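You operate a simulated robot arm through the tools that you are given. There is no shell and no other tool. Be economical: measure what you need, move in short steps, check, and stop when the job is done.

Carry out the task below with a simulated two-armed robot. There is one attempt and no reset: what you move stays moved.

## Task
On the top of the rear bench, fold the white cloth in half.

The check looks at the end state, three seconds after you hand in, the way a careful person would. Anything else that was tipped, shoved, dropped, spilled or broken makes it a failure. Flat cloth is picked up by pressing the open fingertips on it (5 to 10 N) and closing them slowly along it; thin cloth reads only 2 to 8 mm in the jaws.

## Robot
Two 7-joint arms with two-finger parallel grippers on one trunk, on a base that drives. Base frame: it is fixed to the floor where the robot stands at the start and does not move with it; the origin is under the middle of the robot, x ahead of it, y to its left, z up; the surface under the hand at the start is at about z = 0.75. Readings come in m, rad, newtons and seconds.
The left shoulder is at the start at [0.07, 0.163, 1.045], the right one opposite. With the tool pointing down near the work surface each hand reaches from about 0.4 to 0.88 m from the robot's upright axis, wherever it stands, measured 20 degrees to its own side. Places, roughly: top of the rear bench [0.6, -1.9, 0.8]. Payload 3.43 kg a hand.
The TCP of each hand is the grasp point between the finger pads, 0.034 m short of the fingertips. In the tool frame z runs along the fingers and y along their closing line. The gripper opens to 0.128 m. The fingers are 0.024 m wide and 0.012 m thick; the gripper's body (0.048 by 0.13 m) begins 0.096 m behind the TCP.
Orientation is that of the tool frame in the base frame, as [roll, pitch, yaw] about the fixed x, y, z axes, in that order (R = Rz(yaw) Ry(pitch) Rx(roll)). With the fingers straight down and closing along the base's y, the tool's x points along the base's -x, its y along +y and its z along -z.

## Interface
- The arms move only by the tool drive_tool. It takes "left_deltas", "right_deltas" or both (then of equal length, played together; a hand with none holds still); each is a list of rows, each a list of 7 numbers: the turn, a rotation vector about the tool's x, y, z in rad, then the shift along the tool's x, y, z in m, then the gripper command, from -1 (shut) to 1 (fully open), values between in proportion. In form: [[rx, ry, rz, x, y, z, gripper], ...]. A call has 1 to 10 rows; each row shifts and turns the commanded pose from where the row before left it, along the tool's axes as they then stand. Rows are played at 5 a second. More than 0.05 m and 0.15 rad between two rows, or a gripper value outside its range, and nothing of the call is played. Where a pose cannot be reached the arm comes as near as it can. A force on the tool above 40 N (or 10 N above the force at the start of the call, whichever is more), or a blocked arm, ends the call early, and 0.2 s more pass. Each finger travels about 0.153 m/s and halts on what it meets, pressing with about 37 N; the grip force reading is that of the motor and also rises with nothing between the fingers. The clock runs only during rows and for 0.2 s after the last one: add rows that do not move to give the fingers time. The reply holds the time, the measured pose of the TCP, the force on the tool along the base axes, the opening and the grip force, in the units named above and with some noise, with the torque about the TCP (base axes, N m) and any sound that the robot's microphone picked up.
- Cameras (640 x 400 px; columns grow to the right, rows downward): "scene" is now at [0.1335, 0.0246, 1.2662]; the picture's right is [0.15, -0.99, 0.00], its down [-0.60, -0.09, -0.79] and it looks along [0.78, 0.12, -0.61] (base axes); focal length 292 px, centre (320, 200). "left" rides on the left gripper at [0.076, 0.011, -0.16] in its tool frame; the picture's right is [-0.15, 0.99, 0.00], its down [-0.88, -0.13, -0.46] and it looks along [-0.45, -0.07, 0.89] (tool axes); focal length 234 px, centre (320, 200). "right" rides on the right gripper at [0.076, -0.011, -0.16] in its tool frame; the picture's right is [0.15, 0.99, 0.00], its down [-0.88, 0.13, -0.46] and it looks along [-0.45, 0.07, 0.89] (tool axes); focal length 234 px, centre (320, 200). There is no depth. A picture from a camera that has moved, and an enlarged one, comes with that camera's place and axes in the base frame and with its lens. The place of the scene camera against the robot may be out by one fixed shift of up to 0.018 m in any direction.
- snapshot(camera): a new picture of that camera. The clock stands still meanwhile.
- lift_body(by): slides the trunk up (or, below 0, down) by that many m; the arms and the scene camera ride with it, the base frame stays. It gives what a move gives, with no picture.
- drive_base(legs): drives the robot by 1 to 6 legs, each [ahead, left, turn to the left] in m, m and rad, along the robot's own axes; the way and the turn of a leg run together, so that a leg with both is an arc; at most 1.5 m and 3.142 rad a leg. The arms and the cameras ride along, it lands a little off, and it stops where it bumps. It gives what a move gives.
- turn_head(pan, tilt): turns the head with the scene camera to pan (to the left, within 1.501 rad either way) and tilt (down, from -0.506 to 1.204), counted from straight ahead of the robot. It gives what a move gives.
- close_up(camera, box): a new picture of the part [left, top, right, bottom] of that camera's present view, enlarged. The clock stands still meanwhile.
- finish_job(): hands the job in; it is judged then, once.

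Go step by step. Nothing tells you exact positions but the pictures and the camera data: compare them with the known pose of the tool, close in by small moves and look again before you grip or let go. The budget is 120 turns and 100 pictures, counting those below and the enlarged ones. Unless the task says otherwise, let go and move clear before handing in, and close with one line.

The tools are called after ">>>" as name(argument=value, ...) on one line, values as JSON. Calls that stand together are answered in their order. drive_tool: Moves the arms, as the interface text tells. Its arguments: {"type":"object","properties":{"left_deltas":{"type":"array","items":{"type":"array","items":{"type":"number"}}},"right_deltas":{"type":"array","items":{"type":"array","items":{"type":"number"}}}},"required":[]} The other tools are called the same way: lift_body (by) slides the trunk up or down; drive_base (legs) drives the base; turn_head (pan, tilt) turns the head that bears the scene camera; snapshot (camera) takes a picture; close_up (camera, box) takes an enlarged picture of a part of a camera's view; finish_job () hands the job in.

At the start:

```text
t: 0.0
left_eef_pos: [0.4752, 0.2123, 0.9287]
left_tcp_rot: [-3.141, -0.001, 3.141]
left_force: [-0.7, -0.5, -0.6]
left_ft_torque: [-0.01, 0.03, -0.01]
left_opening: 0.128
left_finger_force: 0.0
right_eef_pos: [0.4974, -0.1539, 0.9018]
right_tcp_rot: [3.14, 0.0, -3.141]
right_force: [1.0, 0.2, 0.0]
right_ft_torque: [0.0, 0.01, 0.0]
right_opening: 0.1283
right_finger_force: 0.0
trunk travel left (down, up): [-0.525, 0.415]
robot x, y, heading: [0.0003, 0.0006, -0.0]
head pan, tilt: [0.154, 0.653]
```

scene: 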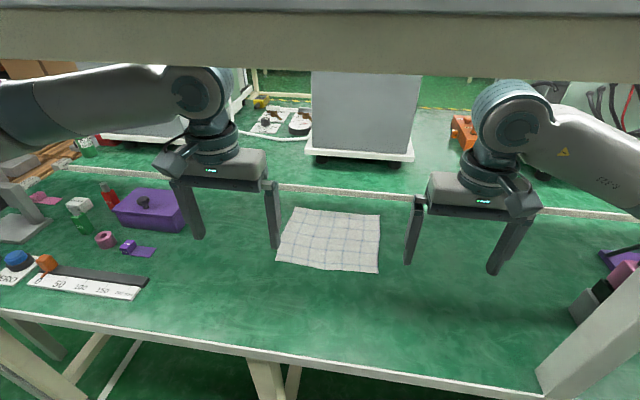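
right: 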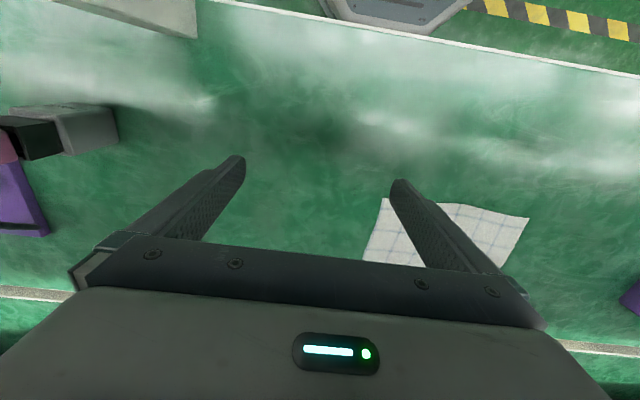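
left: 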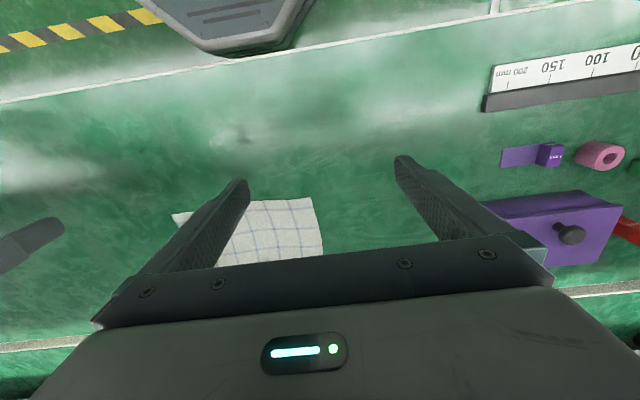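

I see a checked cloth on the bench ahead, but the rear bench is around [0.6, -1.9], to the right. I'll turn the head to look there first.

>>> turn_head(pan=-1.2, tilt=0.35)

>>> snapshot(camera="scene")

```text
t: 1.5
left_eef_pos: [0.4763, 0.2132, 0.9285]
left_tcp_rot: [3.14, -0.001, 3.141]
left_force: [0.8, 0.7, -0.2]
left_ft_torque: [0.02, 0.01, -0.02]
left_opening: 0.1281
left_finger_force: 0.0
right_eef_pos: [0.4982, -0.1541, 0.9017]
right_tcp_rot: [-3.141, 0.001, -3.141]
right_force: [0.6, -0.4, 0.4]
right_ft_torque: [0.0, 0.02, 0.03]
right_opening: 0.128
right_finger_force: 0.0
trunk travel left (down, up): [-0.525, 0.415]
robot x, y, heading: [-0.0002, 0.0002, -0.003]
head pan, tilt: [-1.201, 0.351]
```

```text
96 pictures are left
camera scene: at [0.0816, -0.0755, 1.2936], right [-0.93, -0.36, 0.0], down [-0.12, 0.32, -0.94], along [0.34, -0.88, -0.34], focal length 292 px, centre (320, 200)
```

scene: 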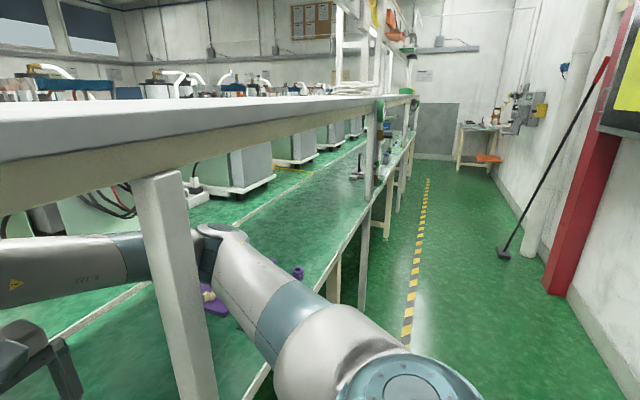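

The bench runs on to the right along a narrow aisle with posts along its front edge. I'll back clear of the posts first, then strafe right.

>>> drive_base(legs=[[-0.42, 0, 0]])

>>> turn_head(pan=-1.0, tilt=0.35)

>>> snapshot(camera="scene")

```text
t: 2.6
left_eef_pos: [0.4296, 0.2138, 0.925]
left_tcp_rot: [3.142, -0.007, -3.131]
left_force: [-0.5, 0.5, 0.5]
left_ft_torque: [0.01, 0.02, -0.04]
left_opening: 0.1282
left_finger_force: 0.1
right_eef_pos: [0.4606, -0.1536, 0.9028]
right_tcp_rot: [3.133, -0.002, 3.135]
right_force: [0.7, 0.7, -0.3]
right_ft_torque: [0.02, 0.0, 0.01]
right_opening: 0.1282
right_finger_force: 0.1
trunk travel left (down, up): [-0.525, 0.415]
robot x, y, heading: [-0.0523, -0.0024, 0.009]
head pan, tilt: [-1.201, 0.351]
stopped in leg 1: the robot was blocked; the commanded pose is now the measured one
```

```text
t: 3.3
left_eef_pos: [0.4314, 0.2134, 0.9247]
left_tcp_rot: [3.14, -0.009, -3.133]
left_force: [0.6, 0.3, -0.5]
left_ft_torque: [0.02, 0.03, -0.01]
left_opening: 0.1282
left_finger_force: 0.1
right_eef_pos: [0.4604, -0.1534, 0.9015]
right_tcp_rot: [3.133, 0.0, 3.138]
right_force: [0.4, -0.8, -0.3]
right_ft_torque: [-0.01, 0.0, -0.02]
right_opening: 0.128
right_finger_force: 0.1
trunk travel left (down, up): [-0.525, 0.415]
robot x, y, heading: [-0.0512, -0.0027, 0.008]
head pan, tilt: [-1.0, 0.351]
```

```text
95 pictures are left
camera scene: at [0.0594, -0.0705, 1.2922], right [-0.84, -0.55, 0.01], down [-0.2, 0.29, -0.94], along [0.51, -0.79, -0.35], focal length 292 px, centre (320, 200)
```

scene: 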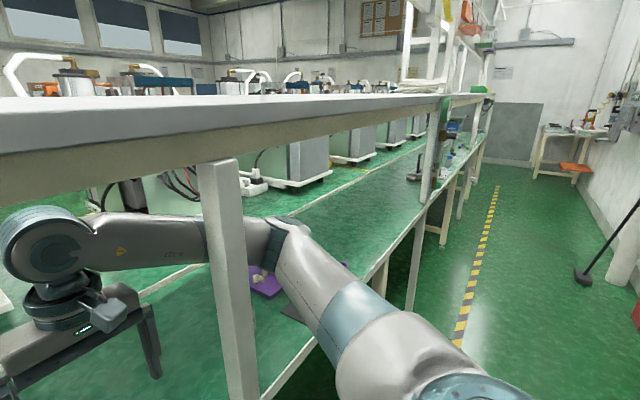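

The right arm's forearm appears hooked behind the shelf post. I'll check the left side and the post before unhooking.

>>> drive_base(legs=[[0.05, 0, 0]])

>>> close_up(camera="scene", box=[140, 150, 440, 400])

>>> turn_head(pan=1.0, tilt=0.4)

>>> snapshot(camera="scene")

>>> turn_head(pan=-0.7, tilt=0.6)

>>> snapshot(camera="scene")

```text
t: 4.0
left_eef_pos: [0.4311, 0.2137, 0.9271]
left_tcp_rot: [3.14, -0.006, -3.131]
left_force: [-0.2, -0.4, 0.5]
left_ft_torque: [-0.01, 0.0, -0.02]
left_opening: 0.1278
left_finger_force: 0.0
right_eef_pos: [0.4616, -0.1541, 0.9027]
right_tcp_rot: [3.134, -0.004, 3.137]
right_force: [0.1, -0.2, 0.1]
right_ft_torque: [0.03, 0.03, -0.02]
right_opening: 0.1282
right_finger_force: 0.1
trunk travel left (down, up): [-0.525, 0.415]
robot x, y, heading: [-0.0514, -0.0023, 0.01]
head pan, tilt: [-1.0, 0.351]
stopped in leg 1: the robot was blocked; the commanded pose is now the measured one
```

```text
1.60 times, centred on (290, 275) of scene
camera zoom: at [0.0576, -0.0712, 1.2927], right [-0.84, -0.55, 0.0], down [-0.19, 0.29, -0.94], along [0.51, -0.78, -0.35], focal length 467 px, centre (368, 80)
```

zoom: 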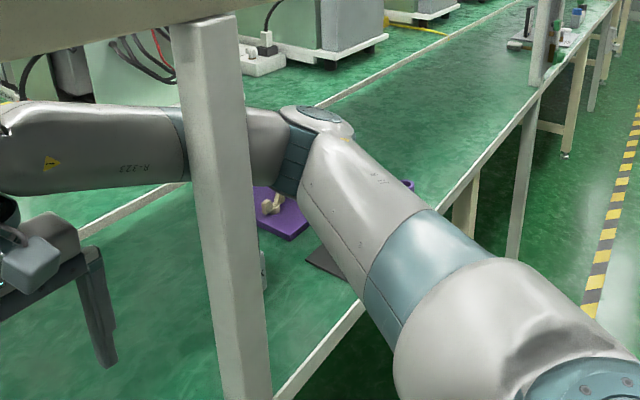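

```text
t: 5.9
left_eef_pos: [0.4309, 0.2138, 0.9258]
left_tcp_rot: [3.14, -0.006, -3.133]
left_force: [0.8, 0.6, -0.8]
left_ft_torque: [0.03, 0.02, 0.0]
left_opening: 0.1281
left_finger_force: 0.0
right_eef_pos: [0.46, -0.154, 0.9031]
right_tcp_rot: [3.135, -0.003, 3.138]
right_force: [0.0, 0.5, 0.1]
right_ft_torque: [0.04, 0.01, 0.03]
right_opening: 0.1279
right_finger_force: 0.1
trunk travel left (down, up): [-0.525, 0.415]
robot x, y, heading: [-0.0438, 0.0015, 0.007]
head pan, tilt: [1.0, 0.4]
```

```text
93 pictures are left
camera scene: at [0.0568, 0.0854, 1.2885], right [0.85, -0.53, -0.01], down [-0.21, -0.33, -0.92], along [0.49, 0.78, -0.39], focal length 292 px, centre (320, 200)
```

scene: 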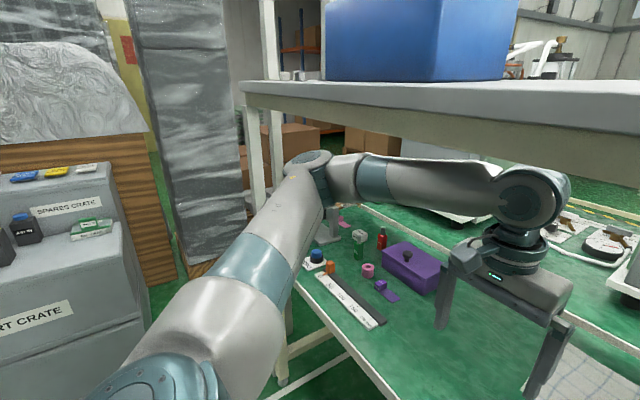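

```text
t: 7.7
left_eef_pos: [0.4313, 0.214, 0.925]
left_tcp_rot: [3.14, -0.008, -3.133]
left_force: [0.5, 0.0, -0.1]
left_ft_torque: [-0.02, -0.02, 0.03]
left_opening: 0.1278
left_finger_force: 0.1
right_eef_pos: [0.4603, -0.1549, 0.9026]
right_tcp_rot: [3.133, -0.003, 3.138]
right_force: [0.6, -0.8, 0.2]
right_ft_torque: [0.01, -0.01, 0.0]
right_opening: 0.1278
right_finger_force: 0.0
trunk travel left (down, up): [-0.525, 0.415]
robot x, y, heading: [-0.0508, -0.0034, 0.009]
head pan, tilt: [-0.7, 0.6]
```

```text
92 pictures are left
camera scene: at [0.0754, -0.0492, 1.2697], right [-0.64, -0.77, 0.0], down [-0.44, 0.36, -0.82], along [0.63, -0.52, -0.57], focal length 292 px, centre (320, 200)
```

scene: 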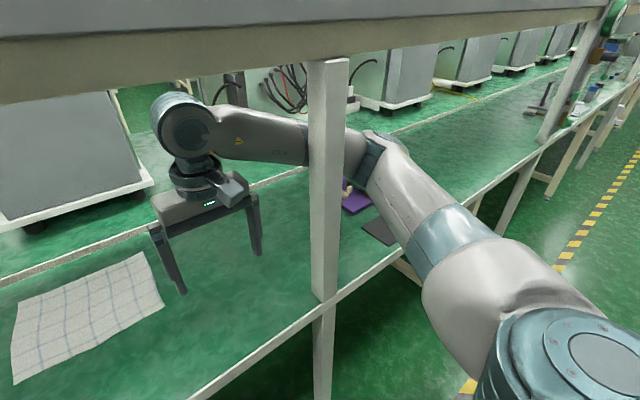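

The right forearm is indeed wrapped behind the post; the left arm is free. I'll ease forward and right, then push the right hand deeper before sliding it past the post.

>>> drive_base(legs=[[0.05, -0.02, 0]])

```text
t: 8.6
left_eef_pos: [0.4747, 0.1961, 0.9292]
left_tcp_rot: [-3.141, 0.0, -3.132]
left_force: [0.2, 0.4, 0.2]
left_ft_torque: [0.03, 0.04, 0.0]
left_opening: 0.128
left_finger_force: 0.0
right_eef_pos: [0.5051, -0.1713, 0.9056]
right_tcp_rot: [3.135, 0.003, 3.137]
right_force: [0.3, -1.3, -0.3]
right_ft_torque: [-0.01, 0.05, 0.01]
right_opening: 0.1278
right_finger_force: 0.1
trunk travel left (down, up): [-0.525, 0.415]
robot x, y, heading: [-0.0036, -0.0208, 0.012]
head pan, tilt: [-0.7, 0.6]
```

Free of the post. Next I strafe right a bit and look.

>>> drive_base(legs=[[0.02, -0.13, -0.01]])

>>> drive_tool(right_deltas=[[0, 0, 0, -0.03, 0, 0, 1], [0, 0, 0, -0.03, 0, 0, 1], [0, 0, 0, -0.03, 0, 0, 1], [0, 0, 0, -0.03, 0, 0, 1]])

>>> snapshot(camera="scene")

```text
t: 9.9
left_eef_pos: [0.4964, 0.0609, 0.93]
left_tcp_rot: [3.14, 0.0, -3.141]
left_force: [-0.8, -0.3, -0.6]
left_ft_torque: [0.02, 0.04, -0.01]
left_opening: 0.128
left_finger_force: 0.0
right_eef_pos: [0.5227, -0.3066, 0.9067]
right_tcp_rot: [3.136, 0.006, 3.128]
right_force: [0.3, -0.8, 0.4]
right_ft_torque: [0.07, 0.0, -0.03]
right_opening: 0.128
right_finger_force: 0.1
trunk travel left (down, up): [-0.525, 0.415]
robot x, y, heading: [0.0205, -0.1479, 0.003]
head pan, tilt: [-0.7, 0.6]
```

```text
t: 10.9
left_eef_pos: [0.498, 0.0625, 0.9297]
left_tcp_rot: [3.141, 0.0, 3.14]
left_force: [0.3, 0.1, -0.1]
left_ft_torque: [0.02, -0.01, 0.02]
left_opening: 0.1281
left_finger_force: 0.0
right_eef_pos: [0.644, -0.3089, 0.907]
right_tcp_rot: [3.137, 0.005, 3.129]
right_force: [0.2, -0.2, -0.6]
right_ft_torque: [0.01, -0.02, 0.0]
right_opening: 0.1281
right_finger_force: 0.0
trunk travel left (down, up): [-0.525, 0.415]
robot x, y, heading: [0.021, -0.1538, -0.001]
head pan, tilt: [-0.7, 0.6]
```

```text
91 pictures are left
camera scene: at [0.1366, -0.1962, 1.2707], right [-0.65, -0.76, 0.0], down [-0.43, 0.36, -0.82], along [0.63, -0.53, -0.57], focal length 292 px, centre (320, 200)
```

scene: 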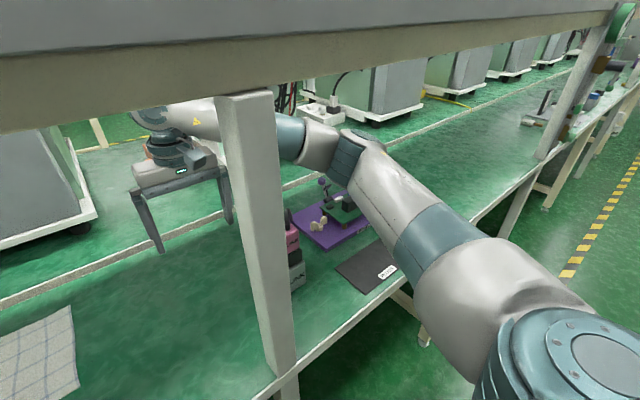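

I need to know how tall the objects to the right of the post are before the hand sweeps over them.

>>> close_up(camera="scene", box=[240, 150, 440, 300])

>>> snapshot(camera="right")

```text
2.67 times, centred on (340, 225) of scene
camera zoom: at [0.1366, -0.1962, 1.2707], right [-0.65, -0.76, 0.0], down [-0.43, 0.36, -0.82], along [0.63, -0.53, -0.57], focal length 779 px, centre (267, 133)
```

zoom: 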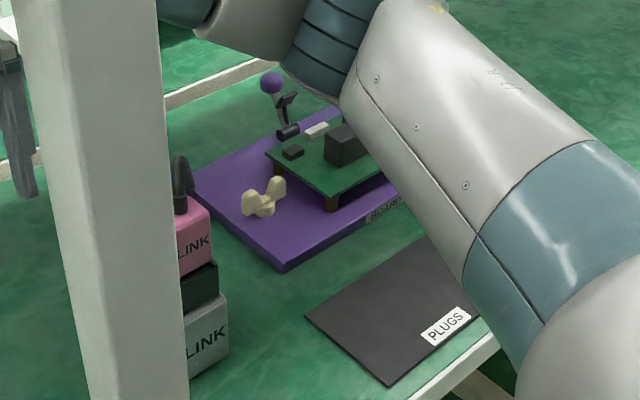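

```text
89 pictures are left
camera right: at [0.5671, -0.3192, 1.0658], right [-0.13, 0.99, 0.0], down [0.88, 0.12, 0.46], along [0.46, 0.07, -0.89], focal length 234 px, centre (320, 200)
```

right: 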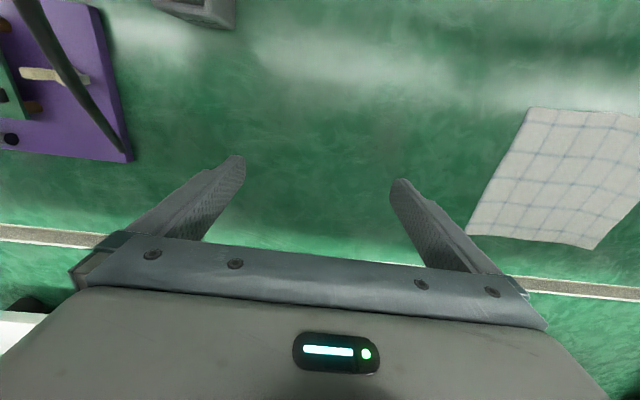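

There's a tall LINK stack just right of the post with something dark on top, so I won't sweep the hand over it. I'll return to the starting side and measure that stack from the left of the post.

>>> drive_tool(right_deltas=[[0, 0, 0, 0.04, 0, 0, 1], [0, 0, 0, 0.04, 0, 0, 1], [0, 0, 0, 0.03, 0, 0, 1]])

>>> drive_base(legs=[[0, 0.15, 0]])

>>> turn_head(pan=-0.45, tilt=0.55)

>>> snapshot(camera="scene")

```text
t: 11.7
left_eef_pos: [0.4963, 0.0624, 0.9303]
left_tcp_rot: [-3.141, 0.002, -3.141]
left_force: [-0.7, 0.2, 1.1]
left_ft_torque: [-0.01, -0.05, 0.01]
left_opening: 0.1278
left_finger_force: 0.1
right_eef_pos: [0.5298, -0.3065, 0.9053]
right_tcp_rot: [3.136, 0.007, 3.128]
right_force: [-0.4, 0.4, 0.4]
right_ft_torque: [0.02, -0.02, 0.0]
right_opening: 0.1282
right_finger_force: 0.0
trunk travel left (down, up): [-0.525, 0.415]
robot x, y, heading: [0.0238, -0.1547, -0.0]
head pan, tilt: [-0.7, 0.6]
```

```text
t: 13.1
left_eef_pos: [0.4967, 0.2134, 0.9293]
left_tcp_rot: [-3.141, 0.001, 3.141]
left_force: [0.2, 0.3, 0.4]
left_ft_torque: [-0.06, 0.02, 0.02]
left_opening: 0.1278
left_finger_force: 0.2
right_eef_pos: [0.5343, -0.1547, 0.9062]
right_tcp_rot: [3.136, 0.004, 3.13]
right_force: [-0.1, -0.6, -0.5]
right_ft_torque: [-0.02, -0.03, 0.02]
right_opening: 0.128
right_finger_force: 0.0
trunk travel left (down, up): [-0.525, 0.415]
robot x, y, heading: [0.0219, -0.0002, 0.005]
head pan, tilt: [-0.7, 0.6]
```

```text
t: 13.8
left_eef_pos: [0.4964, 0.2139, 0.9289]
left_tcp_rot: [3.141, 0.001, -3.141]
left_force: [-0.5, 0.2, -0.5]
left_ft_torque: [0.02, -0.03, -0.03]
left_opening: 0.128
left_finger_force: 0.1
right_eef_pos: [0.5327, -0.1559, 0.9063]
right_tcp_rot: [3.136, 0.004, 3.129]
right_force: [0.2, 0.3, 0.0]
right_ft_torque: [-0.03, -0.03, 0.0]
right_opening: 0.1281
right_finger_force: 0.0
trunk travel left (down, up): [-0.525, 0.415]
robot x, y, heading: [0.0231, 0.0039, -0.002]
head pan, tilt: [-0.45, 0.55]
```

```text
88 pictures are left
camera scene: at [0.1496, -0.0277, 1.2753], right [-0.44, -0.9, 0.0], down [-0.47, 0.23, -0.85], along [0.77, -0.37, -0.52], focal length 292 px, centre (320, 200)
```

scene: 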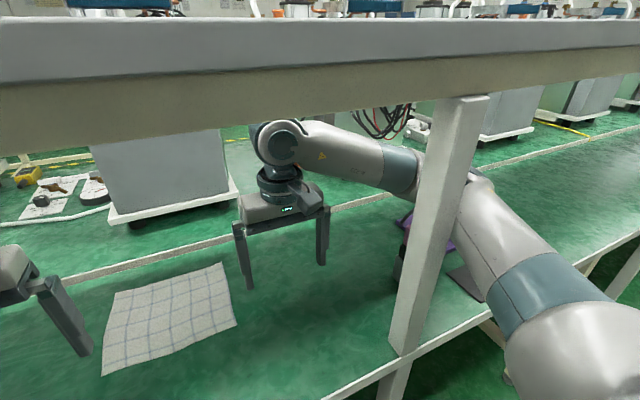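

The stack is hidden behind the post here; a little further left reveals it.

>>> drive_base(legs=[[0, 0.06, 0]])

>>> turn_head(pan=-0.55, tilt=0.6)

>>> close_up(camera="scene", box=[220, 100, 460, 280])

```text
t: 14.9
left_eef_pos: [0.516, 0.226, 0.9309]
left_tcp_rot: [3.133, 0.001, 3.085]
left_force: [-0.4, 0.2, 0.3]
left_ft_torque: [0.04, 0.04, 0.02]
left_opening: 0.1279
left_finger_force: 0.0
right_eef_pos: [0.533, -0.1547, 0.9027]
right_tcp_rot: [3.129, 0.002, 3.048]
right_force: [-0.1, 0.1, 0.1]
right_ft_torque: [-0.01, -0.03, -0.03]
right_opening: 0.128
right_finger_force: 0.0
trunk travel left (down, up): [-0.525, 0.415]
robot x, y, heading: [0.0303, 0.05, -0.059]
head pan, tilt: [-0.45, 0.55]
stopped in leg 1: the robot was blocked; the commanded pose is now the measured one
```

```text
t: 15.6
left_eef_pos: [0.5153, 0.2268, 0.9316]
left_tcp_rot: [3.13, 0.002, 3.091]
left_force: [0.2, 0.0, -0.6]
left_ft_torque: [-0.02, -0.01, 0.01]
left_opening: 0.128
left_finger_force: 0.1
right_eef_pos: [0.5321, -0.1531, 0.9033]
right_tcp_rot: [3.127, 0.004, 3.054]
right_force: [-0.1, 0.1, -0.7]
right_ft_torque: [0.0, -0.01, 0.05]
right_opening: 0.1278
right_finger_force: 0.1
trunk travel left (down, up): [-0.525, 0.415]
robot x, y, heading: [0.0326, 0.0536, -0.054]
head pan, tilt: [-0.55, 0.6]
```

```text
2.22 times, centred on (340, 190) of scene
camera zoom: at [0.1487, -0.0064, 1.2702], right [-0.57, -0.82, -0.01], down [-0.46, 0.33, -0.82], along [0.68, -0.46, -0.57], focal length 649 px, centre (276, 222)
```

zoom: 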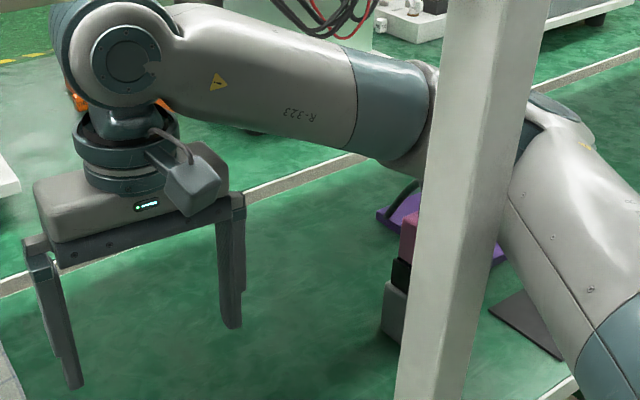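

The LINK stack is about 0.16 m tall plus a cable, standing at (0.52, -0.43). I'll move the base off the post, clear the left hand leftward, then roll the right hand to point left at about z 1.08 so it can pass over the stack under the shelf.

>>> drive_base(legs=[[0.0, -0.07, 0.055]])

>>> drive_tool(left_deltas=[[0, 0, 0, 0, 0.04, -0.005, 1], [0, 0, 0, 0, 0.04, -0.005, 1], [0, 0, 0, 0, 0.04, -0.005, 1], [0, 0, 0, 0, 0, 0, -1], [0, 0, 0, 0, 0, 0, -1]], right_deltas=[[-0.15, 0, 0, -0.004, 0.028, 0, -1], [-0.15, 0, 0, -0.004, 0.028, 0, -1], [-0.15, 0, 0, -0.004, 0.028, 0, -1], [-0.15, 0, 0, -0.004, 0.028, 0, -1], [-0.15, 0, 0, -0.004, 0.028, 0, -1]])

>>> snapshot(camera="scene")

```text
t: 16.6
left_eef_pos: [0.5044, 0.1953, 0.9285]
left_tcp_rot: [-3.141, 0.0, -3.137]
left_force: [0.2, -0.8, 0.5]
left_ft_torque: [0.03, 0.01, -0.01]
left_opening: 0.1281
left_finger_force: 0.0
right_eef_pos: [0.5422, -0.1825, 0.9042]
right_tcp_rot: [3.137, 0.003, 3.113]
right_force: [1.0, -1.3, -0.2]
right_ft_torque: [0.01, -0.01, -0.05]
right_opening: 0.1281
right_finger_force: 0.0
trunk travel left (down, up): [-0.525, 0.415]
robot x, y, heading: [0.0289, -0.022, 0.002]
head pan, tilt: [-0.55, 0.6]
```

```text
t: 17.8
left_eef_pos: [0.4997, 0.3179, 0.9462]
left_tcp_rot: [-3.139, 0.005, -3.135]
left_force: [-1.4, 0.1, 0.6]
left_ft_torque: [-0.06, -0.11, 0.0]
left_opening: 0.0001
left_finger_force: 33.0
right_eef_pos: [0.5598, -0.0486, 0.9428]
right_tcp_rot: [2.391, -0.001, 3.121]
right_force: [-1.1, -0.1, -3.3]
right_ft_torque: [0.14, -0.14, -0.06]
right_opening: 0.0
right_finger_force: 33.2
trunk travel left (down, up): [-0.525, 0.415]
robot x, y, heading: [0.0267, -0.0214, 0.003]
head pan, tilt: [-0.55, 0.6]
```

```text
86 pictures are left
camera scene: at [0.147, -0.0527, 1.2709], right [-0.52, -0.86, 0.0], down [-0.48, 0.29, -0.83], along [0.71, -0.43, -0.56], focal length 292 px, centre (320, 200)
```

scene: 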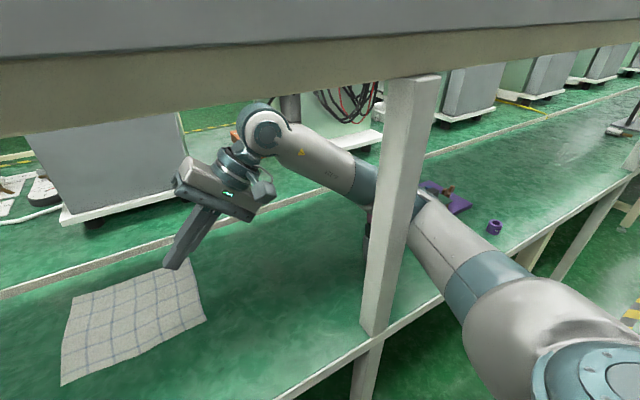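

Rolling works and leaves the elbow in place. I'll finish the roll to horizontal.

>>> drive_tool(right_deltas=[[-0.15, 0, 0, -0.006, 0.03, 0, -1], [-0.15, 0, 0, -0.006, 0.03, 0, -1], [-0.15, 0, 0, -0.006, 0.03, 0, -1], [-0.15, 0, 0, -0.006, 0.03, 0, -1], [-0.15, 0, 0, -0.006, 0.03, 0, -1]])

>>> snapshot(camera="scene")

```text
t: 19.2
left_eef_pos: [0.5045, 0.298, 0.9458]
left_tcp_rot: [3.136, 0.004, 3.131]
left_force: [1.2, -0.1, -0.6]
left_ft_torque: [0.02, 0.02, 0.02]
left_opening: 0.0
left_finger_force: 32.9
right_eef_pos: [0.5986, -0.0099, 1.0754]
right_tcp_rot: [1.641, 0.011, 3.081]
right_force: [1.0, 0.1, 0.5]
right_ft_torque: [-0.02, -0.01, -0.02]
right_opening: 0.0003
right_finger_force: 32.8
trunk travel left (down, up): [-0.525, 0.415]
robot x, y, heading: [0.0312, -0.0291, -0.009]
head pan, tilt: [-0.55, 0.6]
stopped in row 5 (right hand): the arm was blocked; the commanded pose is now the measured one
```

```text
85 pictures are left
camera scene: at [0.1477, -0.0691, 1.27], right [-0.53, -0.85, -0.01], down [-0.48, 0.31, -0.82], along [0.7, -0.43, -0.57], focal length 292 px, centre (320, 200)
```

scene: 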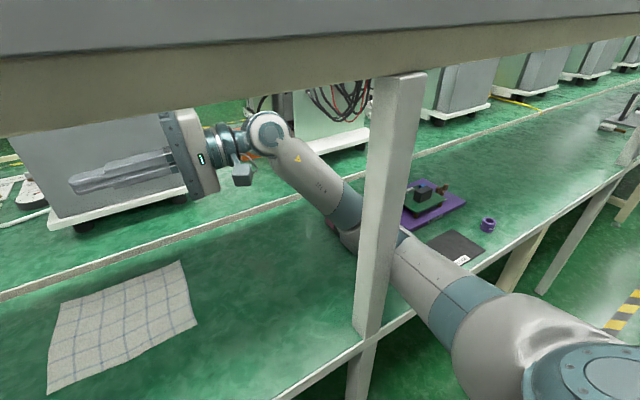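

The elbow dropped and got blocked; I must check whether it touched the post or the LINK stack.

>>> close_up(camera="scene", box=[270, 130, 510, 280])

>>> snapshot(camera="right")

>>> snapshot(camera="left")

```text
2.67 times, centred on (390, 205) of scene
camera zoom: at [0.1477, -0.0691, 1.27], right [-0.53, -0.85, -0.01], down [-0.48, 0.31, -0.82], along [0.7, -0.43, -0.57], focal length 779 px, centre (133, 187)
```

zoom: 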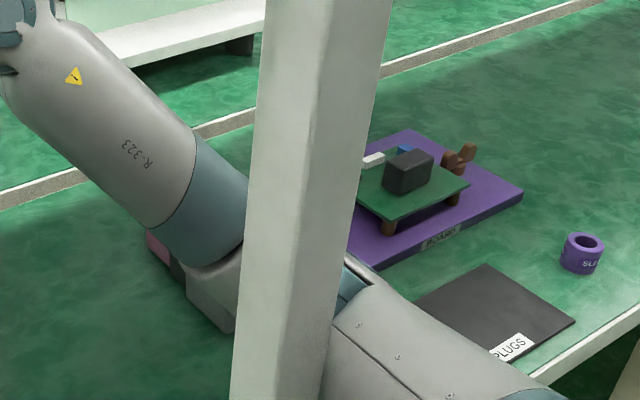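

```text
83 pictures are left
camera right: at [0.5141, -0.1641, 1.0724], right [-0.15, 0.08, 0.99], down [0.85, -0.5, 0.17], along [0.5, 0.86, 0.01], focal length 234 px, centre (320, 200)
```

right: 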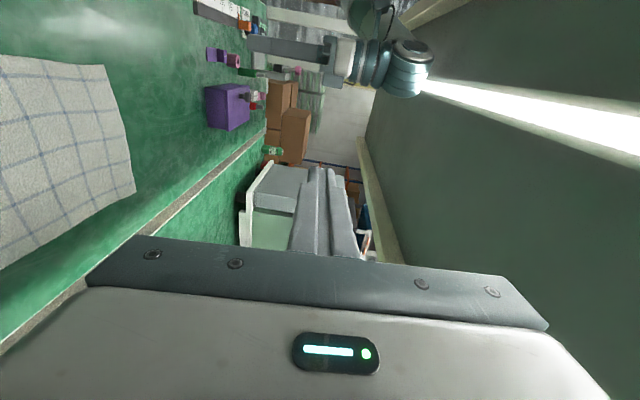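

```text
82 pictures are left
camera left: at [0.4285, 0.3093, 1.1061], right [0.16, 0.99, 0.01], down [0.88, -0.14, 0.46], along [0.45, -0.07, -0.89], focal length 234 px, centre (320, 200)
```

left: 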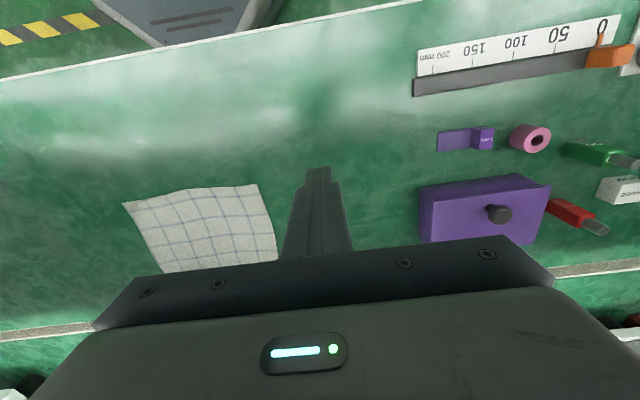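

The pink/black blocks appear displaced by the elbow, maybe leaning on it. I'll reverse the last roll steps slowly and look.

>>> drive_tool(right_deltas=[[0.08, 0, 0, 0.003, -0.015, 0, -1], [0.08, 0, 0, 0.003, -0.015, 0, -1]])

>>> close_up(camera="scene", box=[270, 130, 510, 280])

```text
t: 19.8
left_eef_pos: [0.5035, 0.3069, 0.947]
left_tcp_rot: [3.138, 0.005, 3.14]
left_force: [-0.1, 0.1, -0.1]
left_ft_torque: [0.01, -0.01, -0.01]
left_opening: 0.0
left_finger_force: 32.6
right_eef_pos: [0.5931, 0.0018, 1.0437]
right_tcp_rot: [1.799, 0.009, 3.096]
right_force: [-0.7, 0.4, -0.1]
right_ft_torque: [-0.04, -0.01, 0.01]
right_opening: 0.0001
right_finger_force: 33.3
trunk travel left (down, up): [-0.525, 0.415]
robot x, y, heading: [0.0297, -0.0237, 0.001]
head pan, tilt: [-0.55, 0.6]
```

```text
2.67 times, centred on (390, 205) of scene
camera zoom: at [0.1494, -0.0627, 1.2705], right [-0.52, -0.85, 0.0], down [-0.48, 0.3, -0.82], along [0.7, -0.43, -0.57], focal length 779 px, centre (133, 187)
```

zoom: 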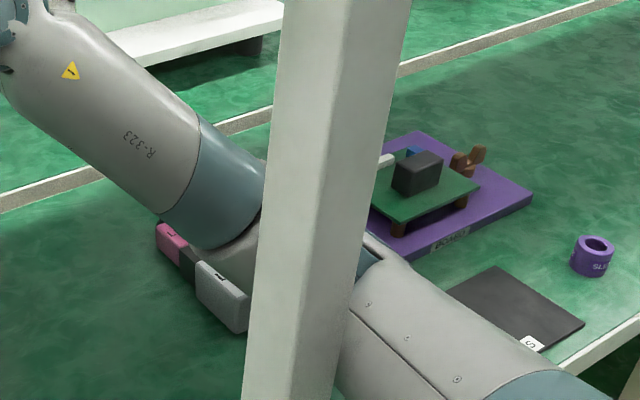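

The LINK stack has been knocked onto its side by the elbow; I'll have to stand it up again later. First I return the right hand to pointing down, which lifts the elbow.

>>> drive_tool(right_deltas=[[0.149, 0, 0, 0.004, -0.029, 0, -1], [0.149, 0, 0, 0.004, -0.029, 0, -1], [0.149, 0, 0, 0.004, -0.029, 0, -1], [0.149, 0, 0, 0.004, -0.028, 0, -1], [0.149, 0, 0, 0.004, -0.028, 0, -1], [0.149, 0, 0, 0.004, -0.028, 0, -1], [0.149, 0, 0, 0.004, -0.028, 0, -1], [0.149, 0, 0, 0.004, -0.028, 0, -1], [0.149, 0, 0, 0.004, -0.028, 0, -1]])

>>> snapshot(camera="scene")

>>> snapshot(camera="right")

```text
t: 21.8
left_eef_pos: [0.5057, 0.3097, 0.9438]
left_tcp_rot: [3.14, 0.001, 3.141]
left_force: [0.9, -0.3, -0.1]
left_ft_torque: [0.01, -0.02, -0.02]
left_opening: 0.0002
left_finger_force: 33.4
right_eef_pos: [0.5509, -0.1689, 0.8839]
right_tcp_rot: [-3.139, 0.006, 3.094]
right_force: [-0.6, -0.8, 0.1]
right_ft_torque: [0.01, -0.02, 0.03]
right_opening: 0.0002
right_finger_force: 32.3
trunk travel left (down, up): [-0.525, 0.415]
robot x, y, heading: [0.026, -0.0205, 0.001]
head pan, tilt: [-0.55, 0.6]
```

```text
80 pictures are left
camera scene: at [0.1518, -0.0581, 1.2708], right [-0.52, -0.85, 0.0], down [-0.48, 0.3, -0.83], along [0.7, -0.43, -0.56], focal length 292 px, centre (320, 200)
```

scene: 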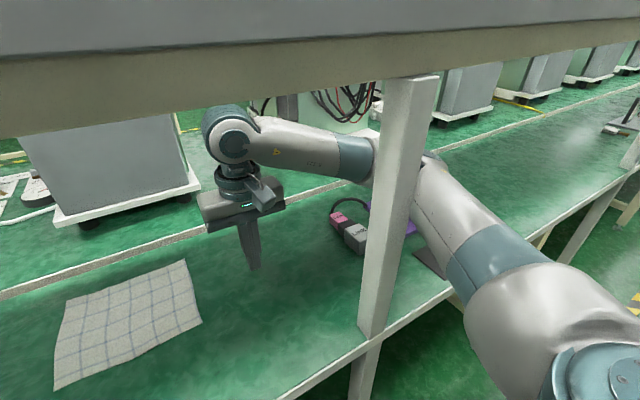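

```text
79 pictures are left
camera right: at [0.4748, -0.1744, 1.0419], right [-0.1, 0.99, -0.01], down [0.88, 0.09, 0.46], along [0.46, 0.04, -0.89], focal length 234 px, centre (320, 200)
```

right: 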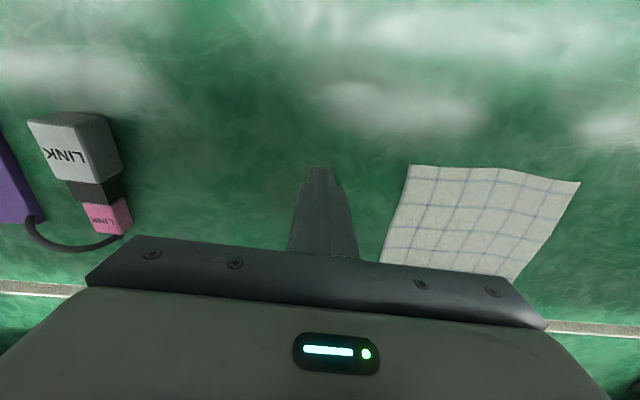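

It's a plug (gray/black/pink with a cable) now lying flat, top about z 0.81, so the right hand can pass above it. I'll raise the hand slightly and push it deeper, then strafe right past the post.

>>> drive_tool(right_deltas=[[0, 0, 0, -0.02, 0, -0.02, -1], [0, 0, 0.02, -0.02, 0, -0.02, -1]])

>>> drive_base(legs=[[0, -0.2, 0]])

>>> snapshot(camera="scene")

>>> snapshot(camera="right")

```text
t: 22.4
left_eef_pos: [0.5047, 0.3098, 0.9447]
left_tcp_rot: [-3.141, 0.002, 3.139]
left_force: [-0.9, 0.4, -0.4]
left_ft_torque: [0.02, -0.04, 0.01]
left_opening: 0.0
left_finger_force: 32.6
right_eef_pos: [0.592, -0.1685, 0.9232]
right_tcp_rot: [-3.138, 0.005, 3.074]
right_force: [-0.2, -0.2, 0.3]
right_ft_torque: [-0.02, -0.02, 0.03]
right_opening: 0.0
right_finger_force: 32.8
trunk travel left (down, up): [-0.525, 0.415]
robot x, y, heading: [0.0312, -0.0258, -0.004]
head pan, tilt: [-0.55, 0.6]
```

```text
t: 24.0
left_eef_pos: [0.5048, 0.1133, 0.9436]
left_tcp_rot: [3.14, 0.002, 3.141]
left_force: [0.7, 0.3, 0.0]
left_ft_torque: [0.03, 0.01, -0.01]
left_opening: 0.0
left_finger_force: 32.9
right_eef_pos: [0.5918, -0.3656, 0.9224]
right_tcp_rot: [-3.139, 0.007, 3.075]
right_force: [-0.3, 0.0, -0.6]
right_ft_torque: [-0.03, -0.01, -0.02]
right_opening: 0.0
right_finger_force: 32.9
trunk travel left (down, up): [-0.525, 0.415]
robot x, y, heading: [0.0319, -0.2183, 0.003]
head pan, tilt: [-0.55, 0.6]
```

```text
78 pictures are left
camera scene: at [0.1516, -0.2557, 1.2708], right [-0.52, -0.85, 0.0], down [-0.48, 0.3, -0.82], along [0.7, -0.43, -0.57], focal length 292 px, centre (320, 200)
```

scene: 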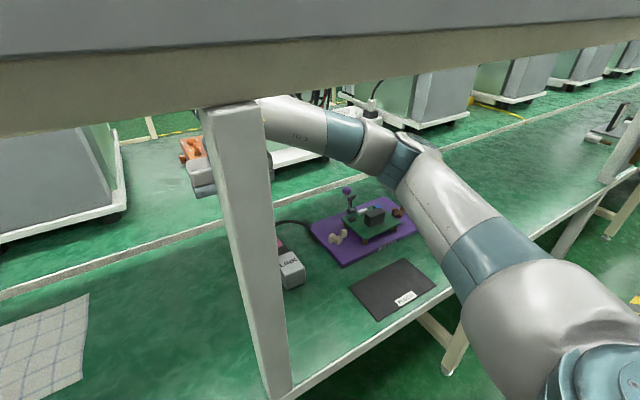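

```text
77 pictures are left
camera right: at [0.5141, -0.3711, 1.081], right [-0.08, 1.0, 0.0], down [0.88, 0.07, 0.46], along [0.46, 0.03, -0.89], focal length 234 px, centre (320, 200)
```

right: 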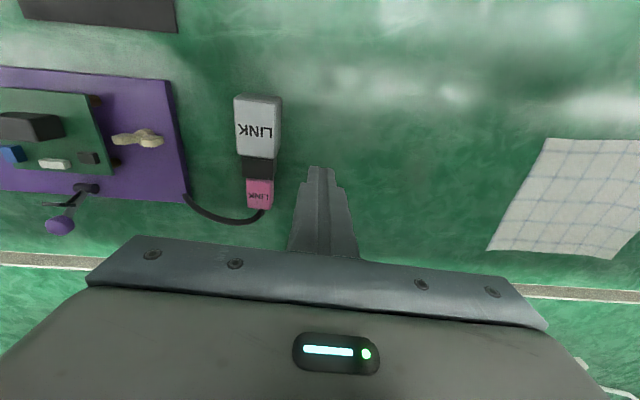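

Clear so far. Continue right so the whole hand is beyond the post.

>>> drive_base(legs=[[0, -0.2, 0]])

>>> snapshot(camera="scene")

>>> snapshot(camera="right")

```text
t: 25.6
left_eef_pos: [0.5052, -0.0883, 0.9448]
left_tcp_rot: [3.141, 0.001, 3.139]
left_force: [-0.9, -0.4, 0.1]
left_ft_torque: [0.02, 0.01, 0.03]
left_opening: 0.0001
left_finger_force: 32.9
right_eef_pos: [0.5915, -0.5668, 0.9226]
right_tcp_rot: [-3.14, 0.006, 3.077]
right_force: [-0.8, -0.2, 0.5]
right_ft_torque: [0.03, -0.01, -0.01]
right_opening: 0.0
right_finger_force: 32.7
trunk travel left (down, up): [-0.525, 0.415]
robot x, y, heading: [0.0275, -0.4213, 0.0]
head pan, tilt: [-0.55, 0.6]
```

```text
76 pictures are left
camera scene: at [0.1512, -0.4569, 1.2708], right [-0.52, -0.85, 0.0], down [-0.48, 0.3, -0.82], along [0.7, -0.43, -0.57], focal length 292 px, centre (320, 200)
```

scene: 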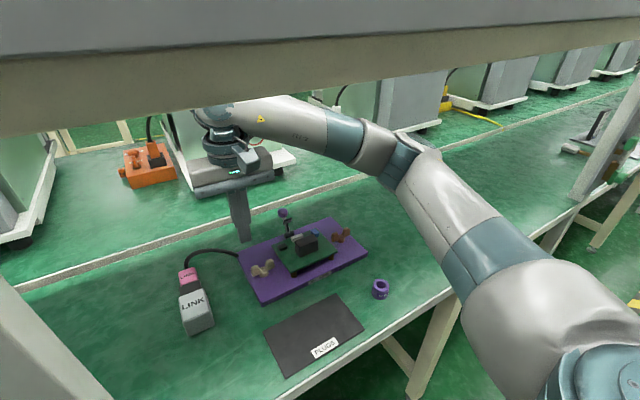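

```text
75 pictures are left
camera right: at [0.5137, -0.5725, 1.081], right [-0.08, 1.0, 0.0], down [0.88, 0.07, 0.46], along [0.46, 0.03, -0.89], focal length 234 px, centre (320, 200)
```

right: 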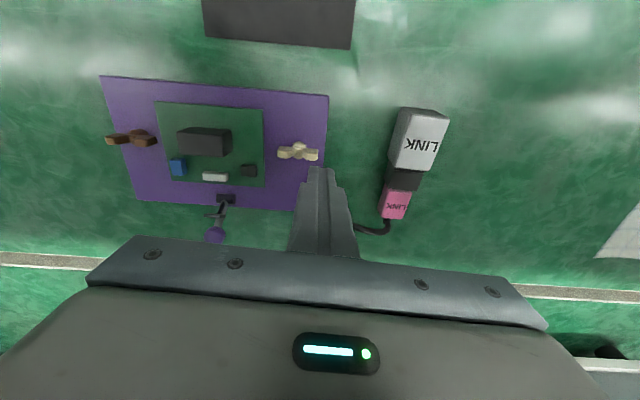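

The right arm is now free of the post. Before moving on I'll restore the plug: it lies along +x with the gray end at x≈0.57 and the pink end at (0.66, -0.447). I back up a bit and open the hand for it.

>>> drive_base(legs=[[-0.15, 0, 0]])

>>> turn_head(pan=-0.15, tilt=0.6)

>>> snapshot(camera="scene")

```text
t: 27.0
left_eef_pos: [0.3541, -0.0864, 0.9405]
left_tcp_rot: [-3.141, -0.005, 3.138]
left_force: [-0.1, -0.7, 0.7]
left_ft_torque: [0.0, -0.06, 0.01]
left_opening: 0.0001
left_finger_force: 32.8
right_eef_pos: [0.4425, -0.5647, 0.9222]
right_tcp_rot: [-3.137, 0.007, 3.075]
right_force: [-0.2, 0.5, -0.1]
right_ft_torque: [-0.01, 0.01, -0.01]
right_opening: 0.0001
right_finger_force: 33.0
trunk travel left (down, up): [-0.525, 0.415]
robot x, y, heading: [-0.1217, -0.4163, -0.002]
head pan, tilt: [-0.55, 0.6]
```

```text
t: 27.9
left_eef_pos: [0.3538, -0.0851, 0.9402]
left_tcp_rot: [3.142, -0.006, 3.137]
left_force: [-0.7, -0.2, 0.5]
left_ft_torque: [0.02, 0.04, 0.03]
left_opening: 0.0
left_finger_force: 32.9
right_eef_pos: [0.441, -0.5645, 0.9236]
right_tcp_rot: [-3.137, 0.007, 3.075]
right_force: [-0.7, 0.4, -0.1]
right_ft_torque: [0.02, 0.03, 0.01]
right_opening: 0.0002
right_finger_force: 33.3
trunk travel left (down, up): [-0.525, 0.415]
robot x, y, heading: [-0.1225, -0.4172, -0.006]
head pan, tilt: [-0.15, 0.6]
```

```text
74 pictures are left
camera scene: at [0.0141, -0.4199, 1.2707], right [-0.15, -0.99, 0.0], down [-0.56, 0.08, -0.83], along [0.82, -0.13, -0.56], focal length 292 px, centre (320, 200)
```

scene: 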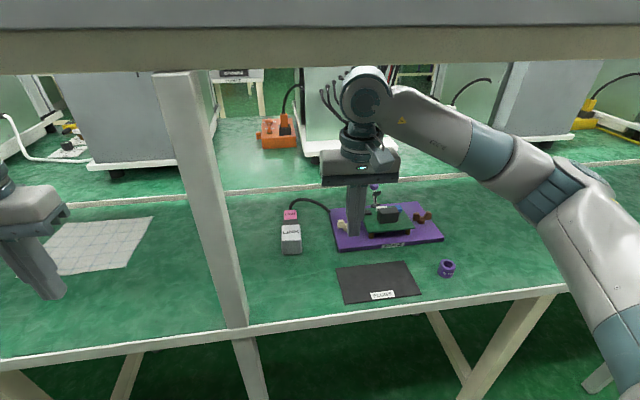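

Moving the right hand above the pink end, yaw squared, opening part way.

>>> drive_tool(right_deltas=[[0, 0, -0.066, 0, 0, 0, -1], [0, 0, 0, -0.0436, 0.0236, 0, -1], [0, 0, 0, -0.0436, 0.0236, 0, -1], [0, 0, 0, -0.0436, 0.0236, 0, -1], [0, 0, 0, -0.0436, 0.0236, 0, -1], [0, 0, 0, -0.0436, 0.0236, 0, -1], [0, 0, 0, 0, 0, 0.02, 0.1], [0, 0, 0, 0, 0, 0.02, 0.1]])

>>> snapshot(camera="right")

>>> snapshot(camera="scene")

```text
t: 29.6
left_eef_pos: [0.3532, -0.086, 0.9406]
left_tcp_rot: [-3.141, -0.006, 3.138]
left_force: [0.3, 0.0, 0.3]
left_ft_torque: [-0.01, -0.01, 0.01]
left_opening: 0.0
left_finger_force: 32.6
right_eef_pos: [0.6599, -0.4467, 0.8833]
right_tcp_rot: [-3.136, 0.006, 3.141]
right_force: [0.4, 0.3, 1.0]
right_ft_torque: [-0.02, 0.0, 0.0]
right_opening: 0.0704
right_finger_force: 0.1
trunk travel left (down, up): [-0.525, 0.415]
robot x, y, heading: [-0.1171, -0.4208, 0.0]
head pan, tilt: [-0.15, 0.6]
```

```text
73 pictures are left
camera right: at [0.5838, -0.4562, 1.0424], right [-0.15, 0.99, -0.01], down [0.88, 0.13, 0.46], along [0.46, 0.06, -0.89], focal length 234 px, centre (320, 200)
```

right: 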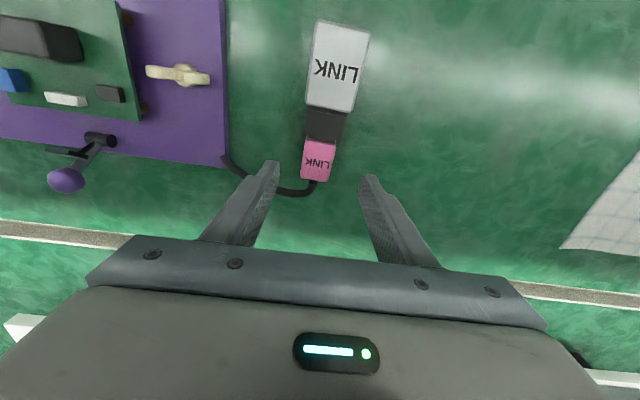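

```text
72 pictures are left
camera scene: at [0.0141, -0.4198, 1.2707], right [-0.15, -0.99, 0.0], down [-0.56, 0.08, -0.83], along [0.82, -0.13, -0.56], focal length 292 px, centre (320, 200)
```

scene: 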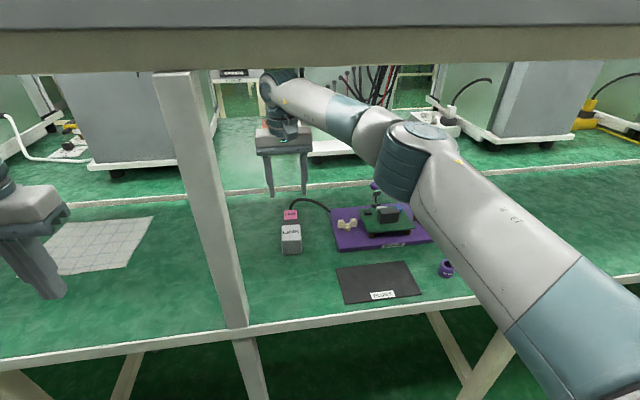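

Aligned over the pink end. Lowering to straddle it, then closing gently.

>>> drive_tool(right_deltas=[[0, 0, 0, 0, 0, 0.03, 0.1], [0, 0, 0, 0, 0, 0.03, 0.1], [0, 0, 0, 0, 0, 0.02, 0.1], [0, 0, 0, 0, 0, 0.01, 0.1], [0, 0, 0, 0, 0, 0, 0.1]])

>>> snapshot(camera="right")

>>> close_up(camera="scene", box=[200, 130, 440, 280])

```text
t: 30.9
left_eef_pos: [0.354, -0.0843, 0.941]
left_tcp_rot: [-3.141, -0.004, 3.139]
left_force: [-0.4, 0.2, 0.4]
left_ft_torque: [0.0, 0.02, 0.0]
left_opening: 0.0
left_finger_force: 33.2
right_eef_pos: [0.6604, -0.4465, 0.7945]
right_tcp_rot: [-3.135, 0.008, -3.141]
right_force: [0.1, 0.0, 0.2]
right_ft_torque: [-0.01, 0.01, -0.01]
right_opening: 0.0704
right_finger_force: 0.1
trunk travel left (down, up): [-0.525, 0.415]
robot x, y, heading: [-0.1211, -0.42, -0.003]
head pan, tilt: [-0.15, 0.6]
```

```text
71 pictures are left
camera right: at [0.5842, -0.4566, 0.9522], right [-0.15, 0.99, -0.01], down [0.88, 0.13, 0.46], along [0.46, 0.06, -0.89], focal length 234 px, centre (320, 200)
```

right: 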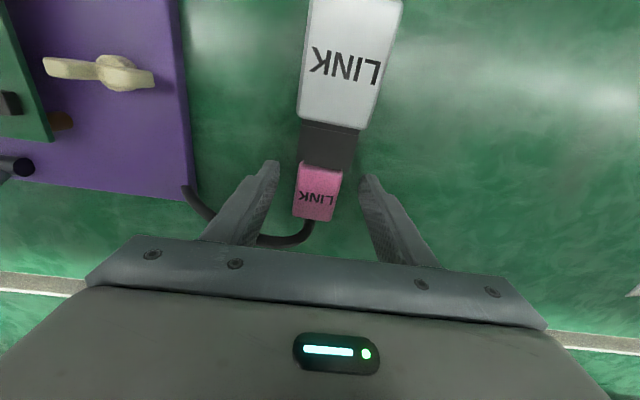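

```text
2.67 times, centred on (320, 205) of scene
camera zoom: at [0.0139, -0.4198, 1.2707], right [-0.15, -0.99, 0.0], down [-0.56, 0.08, -0.83], along [0.82, -0.13, -0.56], focal length 779 px, centre (320, 187)
```

zoom: 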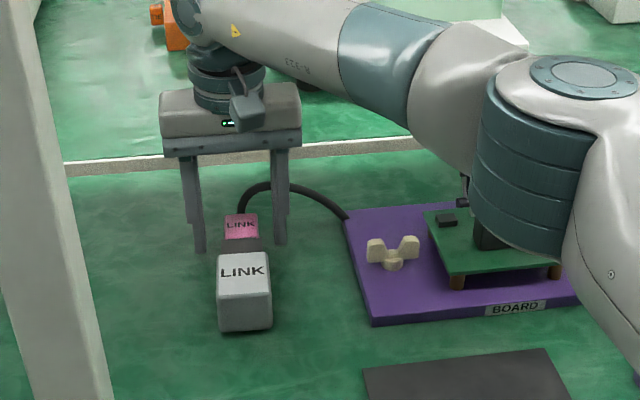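

The fingers straddle the pink end, cable behind. Closing.

>>> drive_tool(right_deltas=[[0, 0, 0, 0, 0, 0, -0.2], [0, 0, 0, 0, 0, 0, -0.5], [0, 0, 0, 0, 0, 0, -0.7], [0, 0, 0, 0, 0, 0, -0.7]])

```text
t: 31.9
left_eef_pos: [0.3538, -0.0851, 0.9409]
left_tcp_rot: [3.141, -0.005, 3.138]
left_force: [1.2, 0.0, 0.5]
left_ft_torque: [-0.02, -0.01, -0.02]
left_opening: 0.0
left_finger_force: 32.9
right_eef_pos: [0.6613, -0.4459, 0.7945]
right_tcp_rot: [-3.135, 0.005, -3.14]
right_force: [0.9, 0.7, -0.2]
right_ft_torque: [0.04, -0.06, -0.03]
right_opening: 0.0349
right_finger_force: 36.8
trunk travel left (down, up): [-0.525, 0.415]
robot x, y, heading: [-0.125, -0.4212, -0.005]
head pan, tilt: [-0.15, 0.6]
```

Gripped at 35 mm. Lifting to see whether it pivots in the grip.

>>> drive_tool(right_deltas=[[0, 0, 0, 0, 0, -0.02, -0.7], [0, 0, 0, 0, 0, -0.03, -0.7], [0, 0, 0, 0, 0, -0.03, -0.7], [0, 0, 0, 0, 0, -0.03, -0.7], [0, 0, 0, 0, 0, -0.02, -0.7]])

>>> close_up(camera="scene", box=[200, 80, 440, 280])

```text
t: 33.0
left_eef_pos: [0.3532, -0.0849, 0.9403]
left_tcp_rot: [-3.141, -0.007, 3.137]
left_force: [-0.5, -0.1, 0.3]
left_ft_torque: [-0.02, 0.02, 0.01]
left_opening: 0.0
left_finger_force: 33.4
right_eef_pos: [0.6607, -0.4464, 0.9246]
right_tcp_rot: [-3.135, 0.008, -3.142]
right_force: [0.1, -0.1, -1.6]
right_ft_torque: [-0.05, -0.1, -0.02]
right_opening: 0.0351
right_finger_force: 37.5
trunk travel left (down, up): [-0.525, 0.415]
robot x, y, heading: [-0.1192, -0.4209, -0.006]
head pan, tilt: [-0.15, 0.6]
```

```text
2.00 times, centred on (320, 180) of scene
camera zoom: at [0.0138, -0.4198, 1.2707], right [-0.15, -0.99, 0.0], down [-0.56, 0.08, -0.83], along [0.82, -0.13, -0.56], focal length 584 px, centre (320, 240)
```

zoom: 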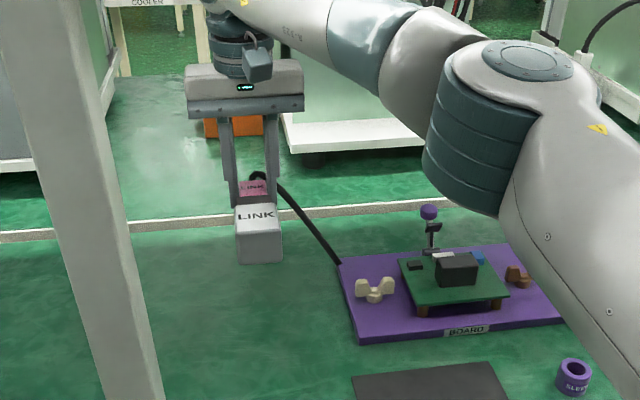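

It holds rigidly with the gray end toward me. I'll back the base 0.15 m so the elbow leaves the bench area, then rotate the plug upright in two halves.

>>> drive_base(legs=[[-0.15, 0, 0.005]])

>>> drive_tool(right_deltas=[[0, -0.14, 0, 0, 0, 0, -0.7], [0, -0.14, 0, 0, 0, 0, -0.7], [0, -0.14, 0, 0, 0, 0, -0.7], [0, -0.14, 0, 0, 0, 0, -0.7], [0, -0.14, 0, 0, 0, 0, -0.7]])

>>> snapshot(camera="scene")

```text
t: 34.4
left_eef_pos: [0.2025, -0.0846, 0.9411]
left_tcp_rot: [3.139, -0.003, -3.14]
left_force: [-0.3, -0.2, 0.8]
left_ft_torque: [0.02, -0.04, 0.01]
left_opening: 0.0
left_finger_force: 33.0
right_eef_pos: [0.5095, -0.4429, 0.9243]
right_tcp_rot: [-3.138, 0.007, -3.138]
right_force: [-0.1, 0.2, -1.7]
right_ft_torque: [0.0, -0.09, 0.01]
right_opening: 0.0349
right_finger_force: 36.9
trunk travel left (down, up): [-0.525, 0.415]
robot x, y, heading: [-0.2705, -0.4213, 0.007]
head pan, tilt: [-0.15, 0.6]
```

```text
t: 35.6
left_eef_pos: [0.2018, -0.0857, 0.9408]
left_tcp_rot: [3.138, -0.003, -3.139]
left_force: [-0.1, -0.6, 0.1]
left_ft_torque: [-0.01, 0.03, 0.03]
left_opening: 0.0
left_finger_force: 32.8
right_eef_pos: [0.5101, -0.4441, 0.9237]
right_tcp_rot: [-3.139, 0.709, -3.133]
right_force: [-0.8, -0.1, -1.5]
right_ft_torque: [-0.01, -0.03, 0.03]
right_opening: 0.0349
right_finger_force: 36.6
trunk travel left (down, up): [-0.525, 0.415]
robot x, y, heading: [-0.2691, -0.4155, 0.001]
head pan, tilt: [-0.15, 0.6]
```

```text
68 pictures are left
camera scene: at [-0.1356, -0.4224, 1.2708], right [-0.15, -0.99, 0.0], down [-0.56, 0.08, -0.82], along [0.82, -0.12, -0.57], focal length 292 px, centre (320, 200)
```

scene: 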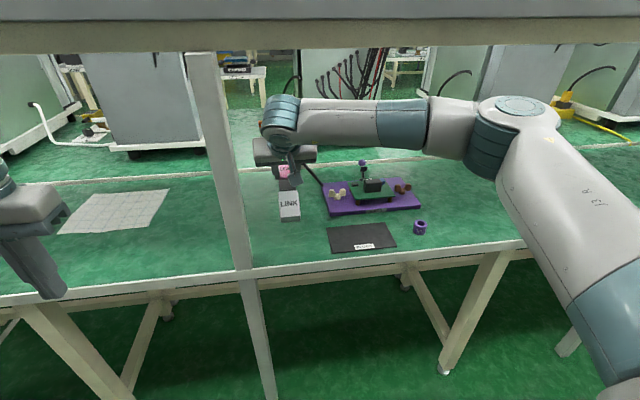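

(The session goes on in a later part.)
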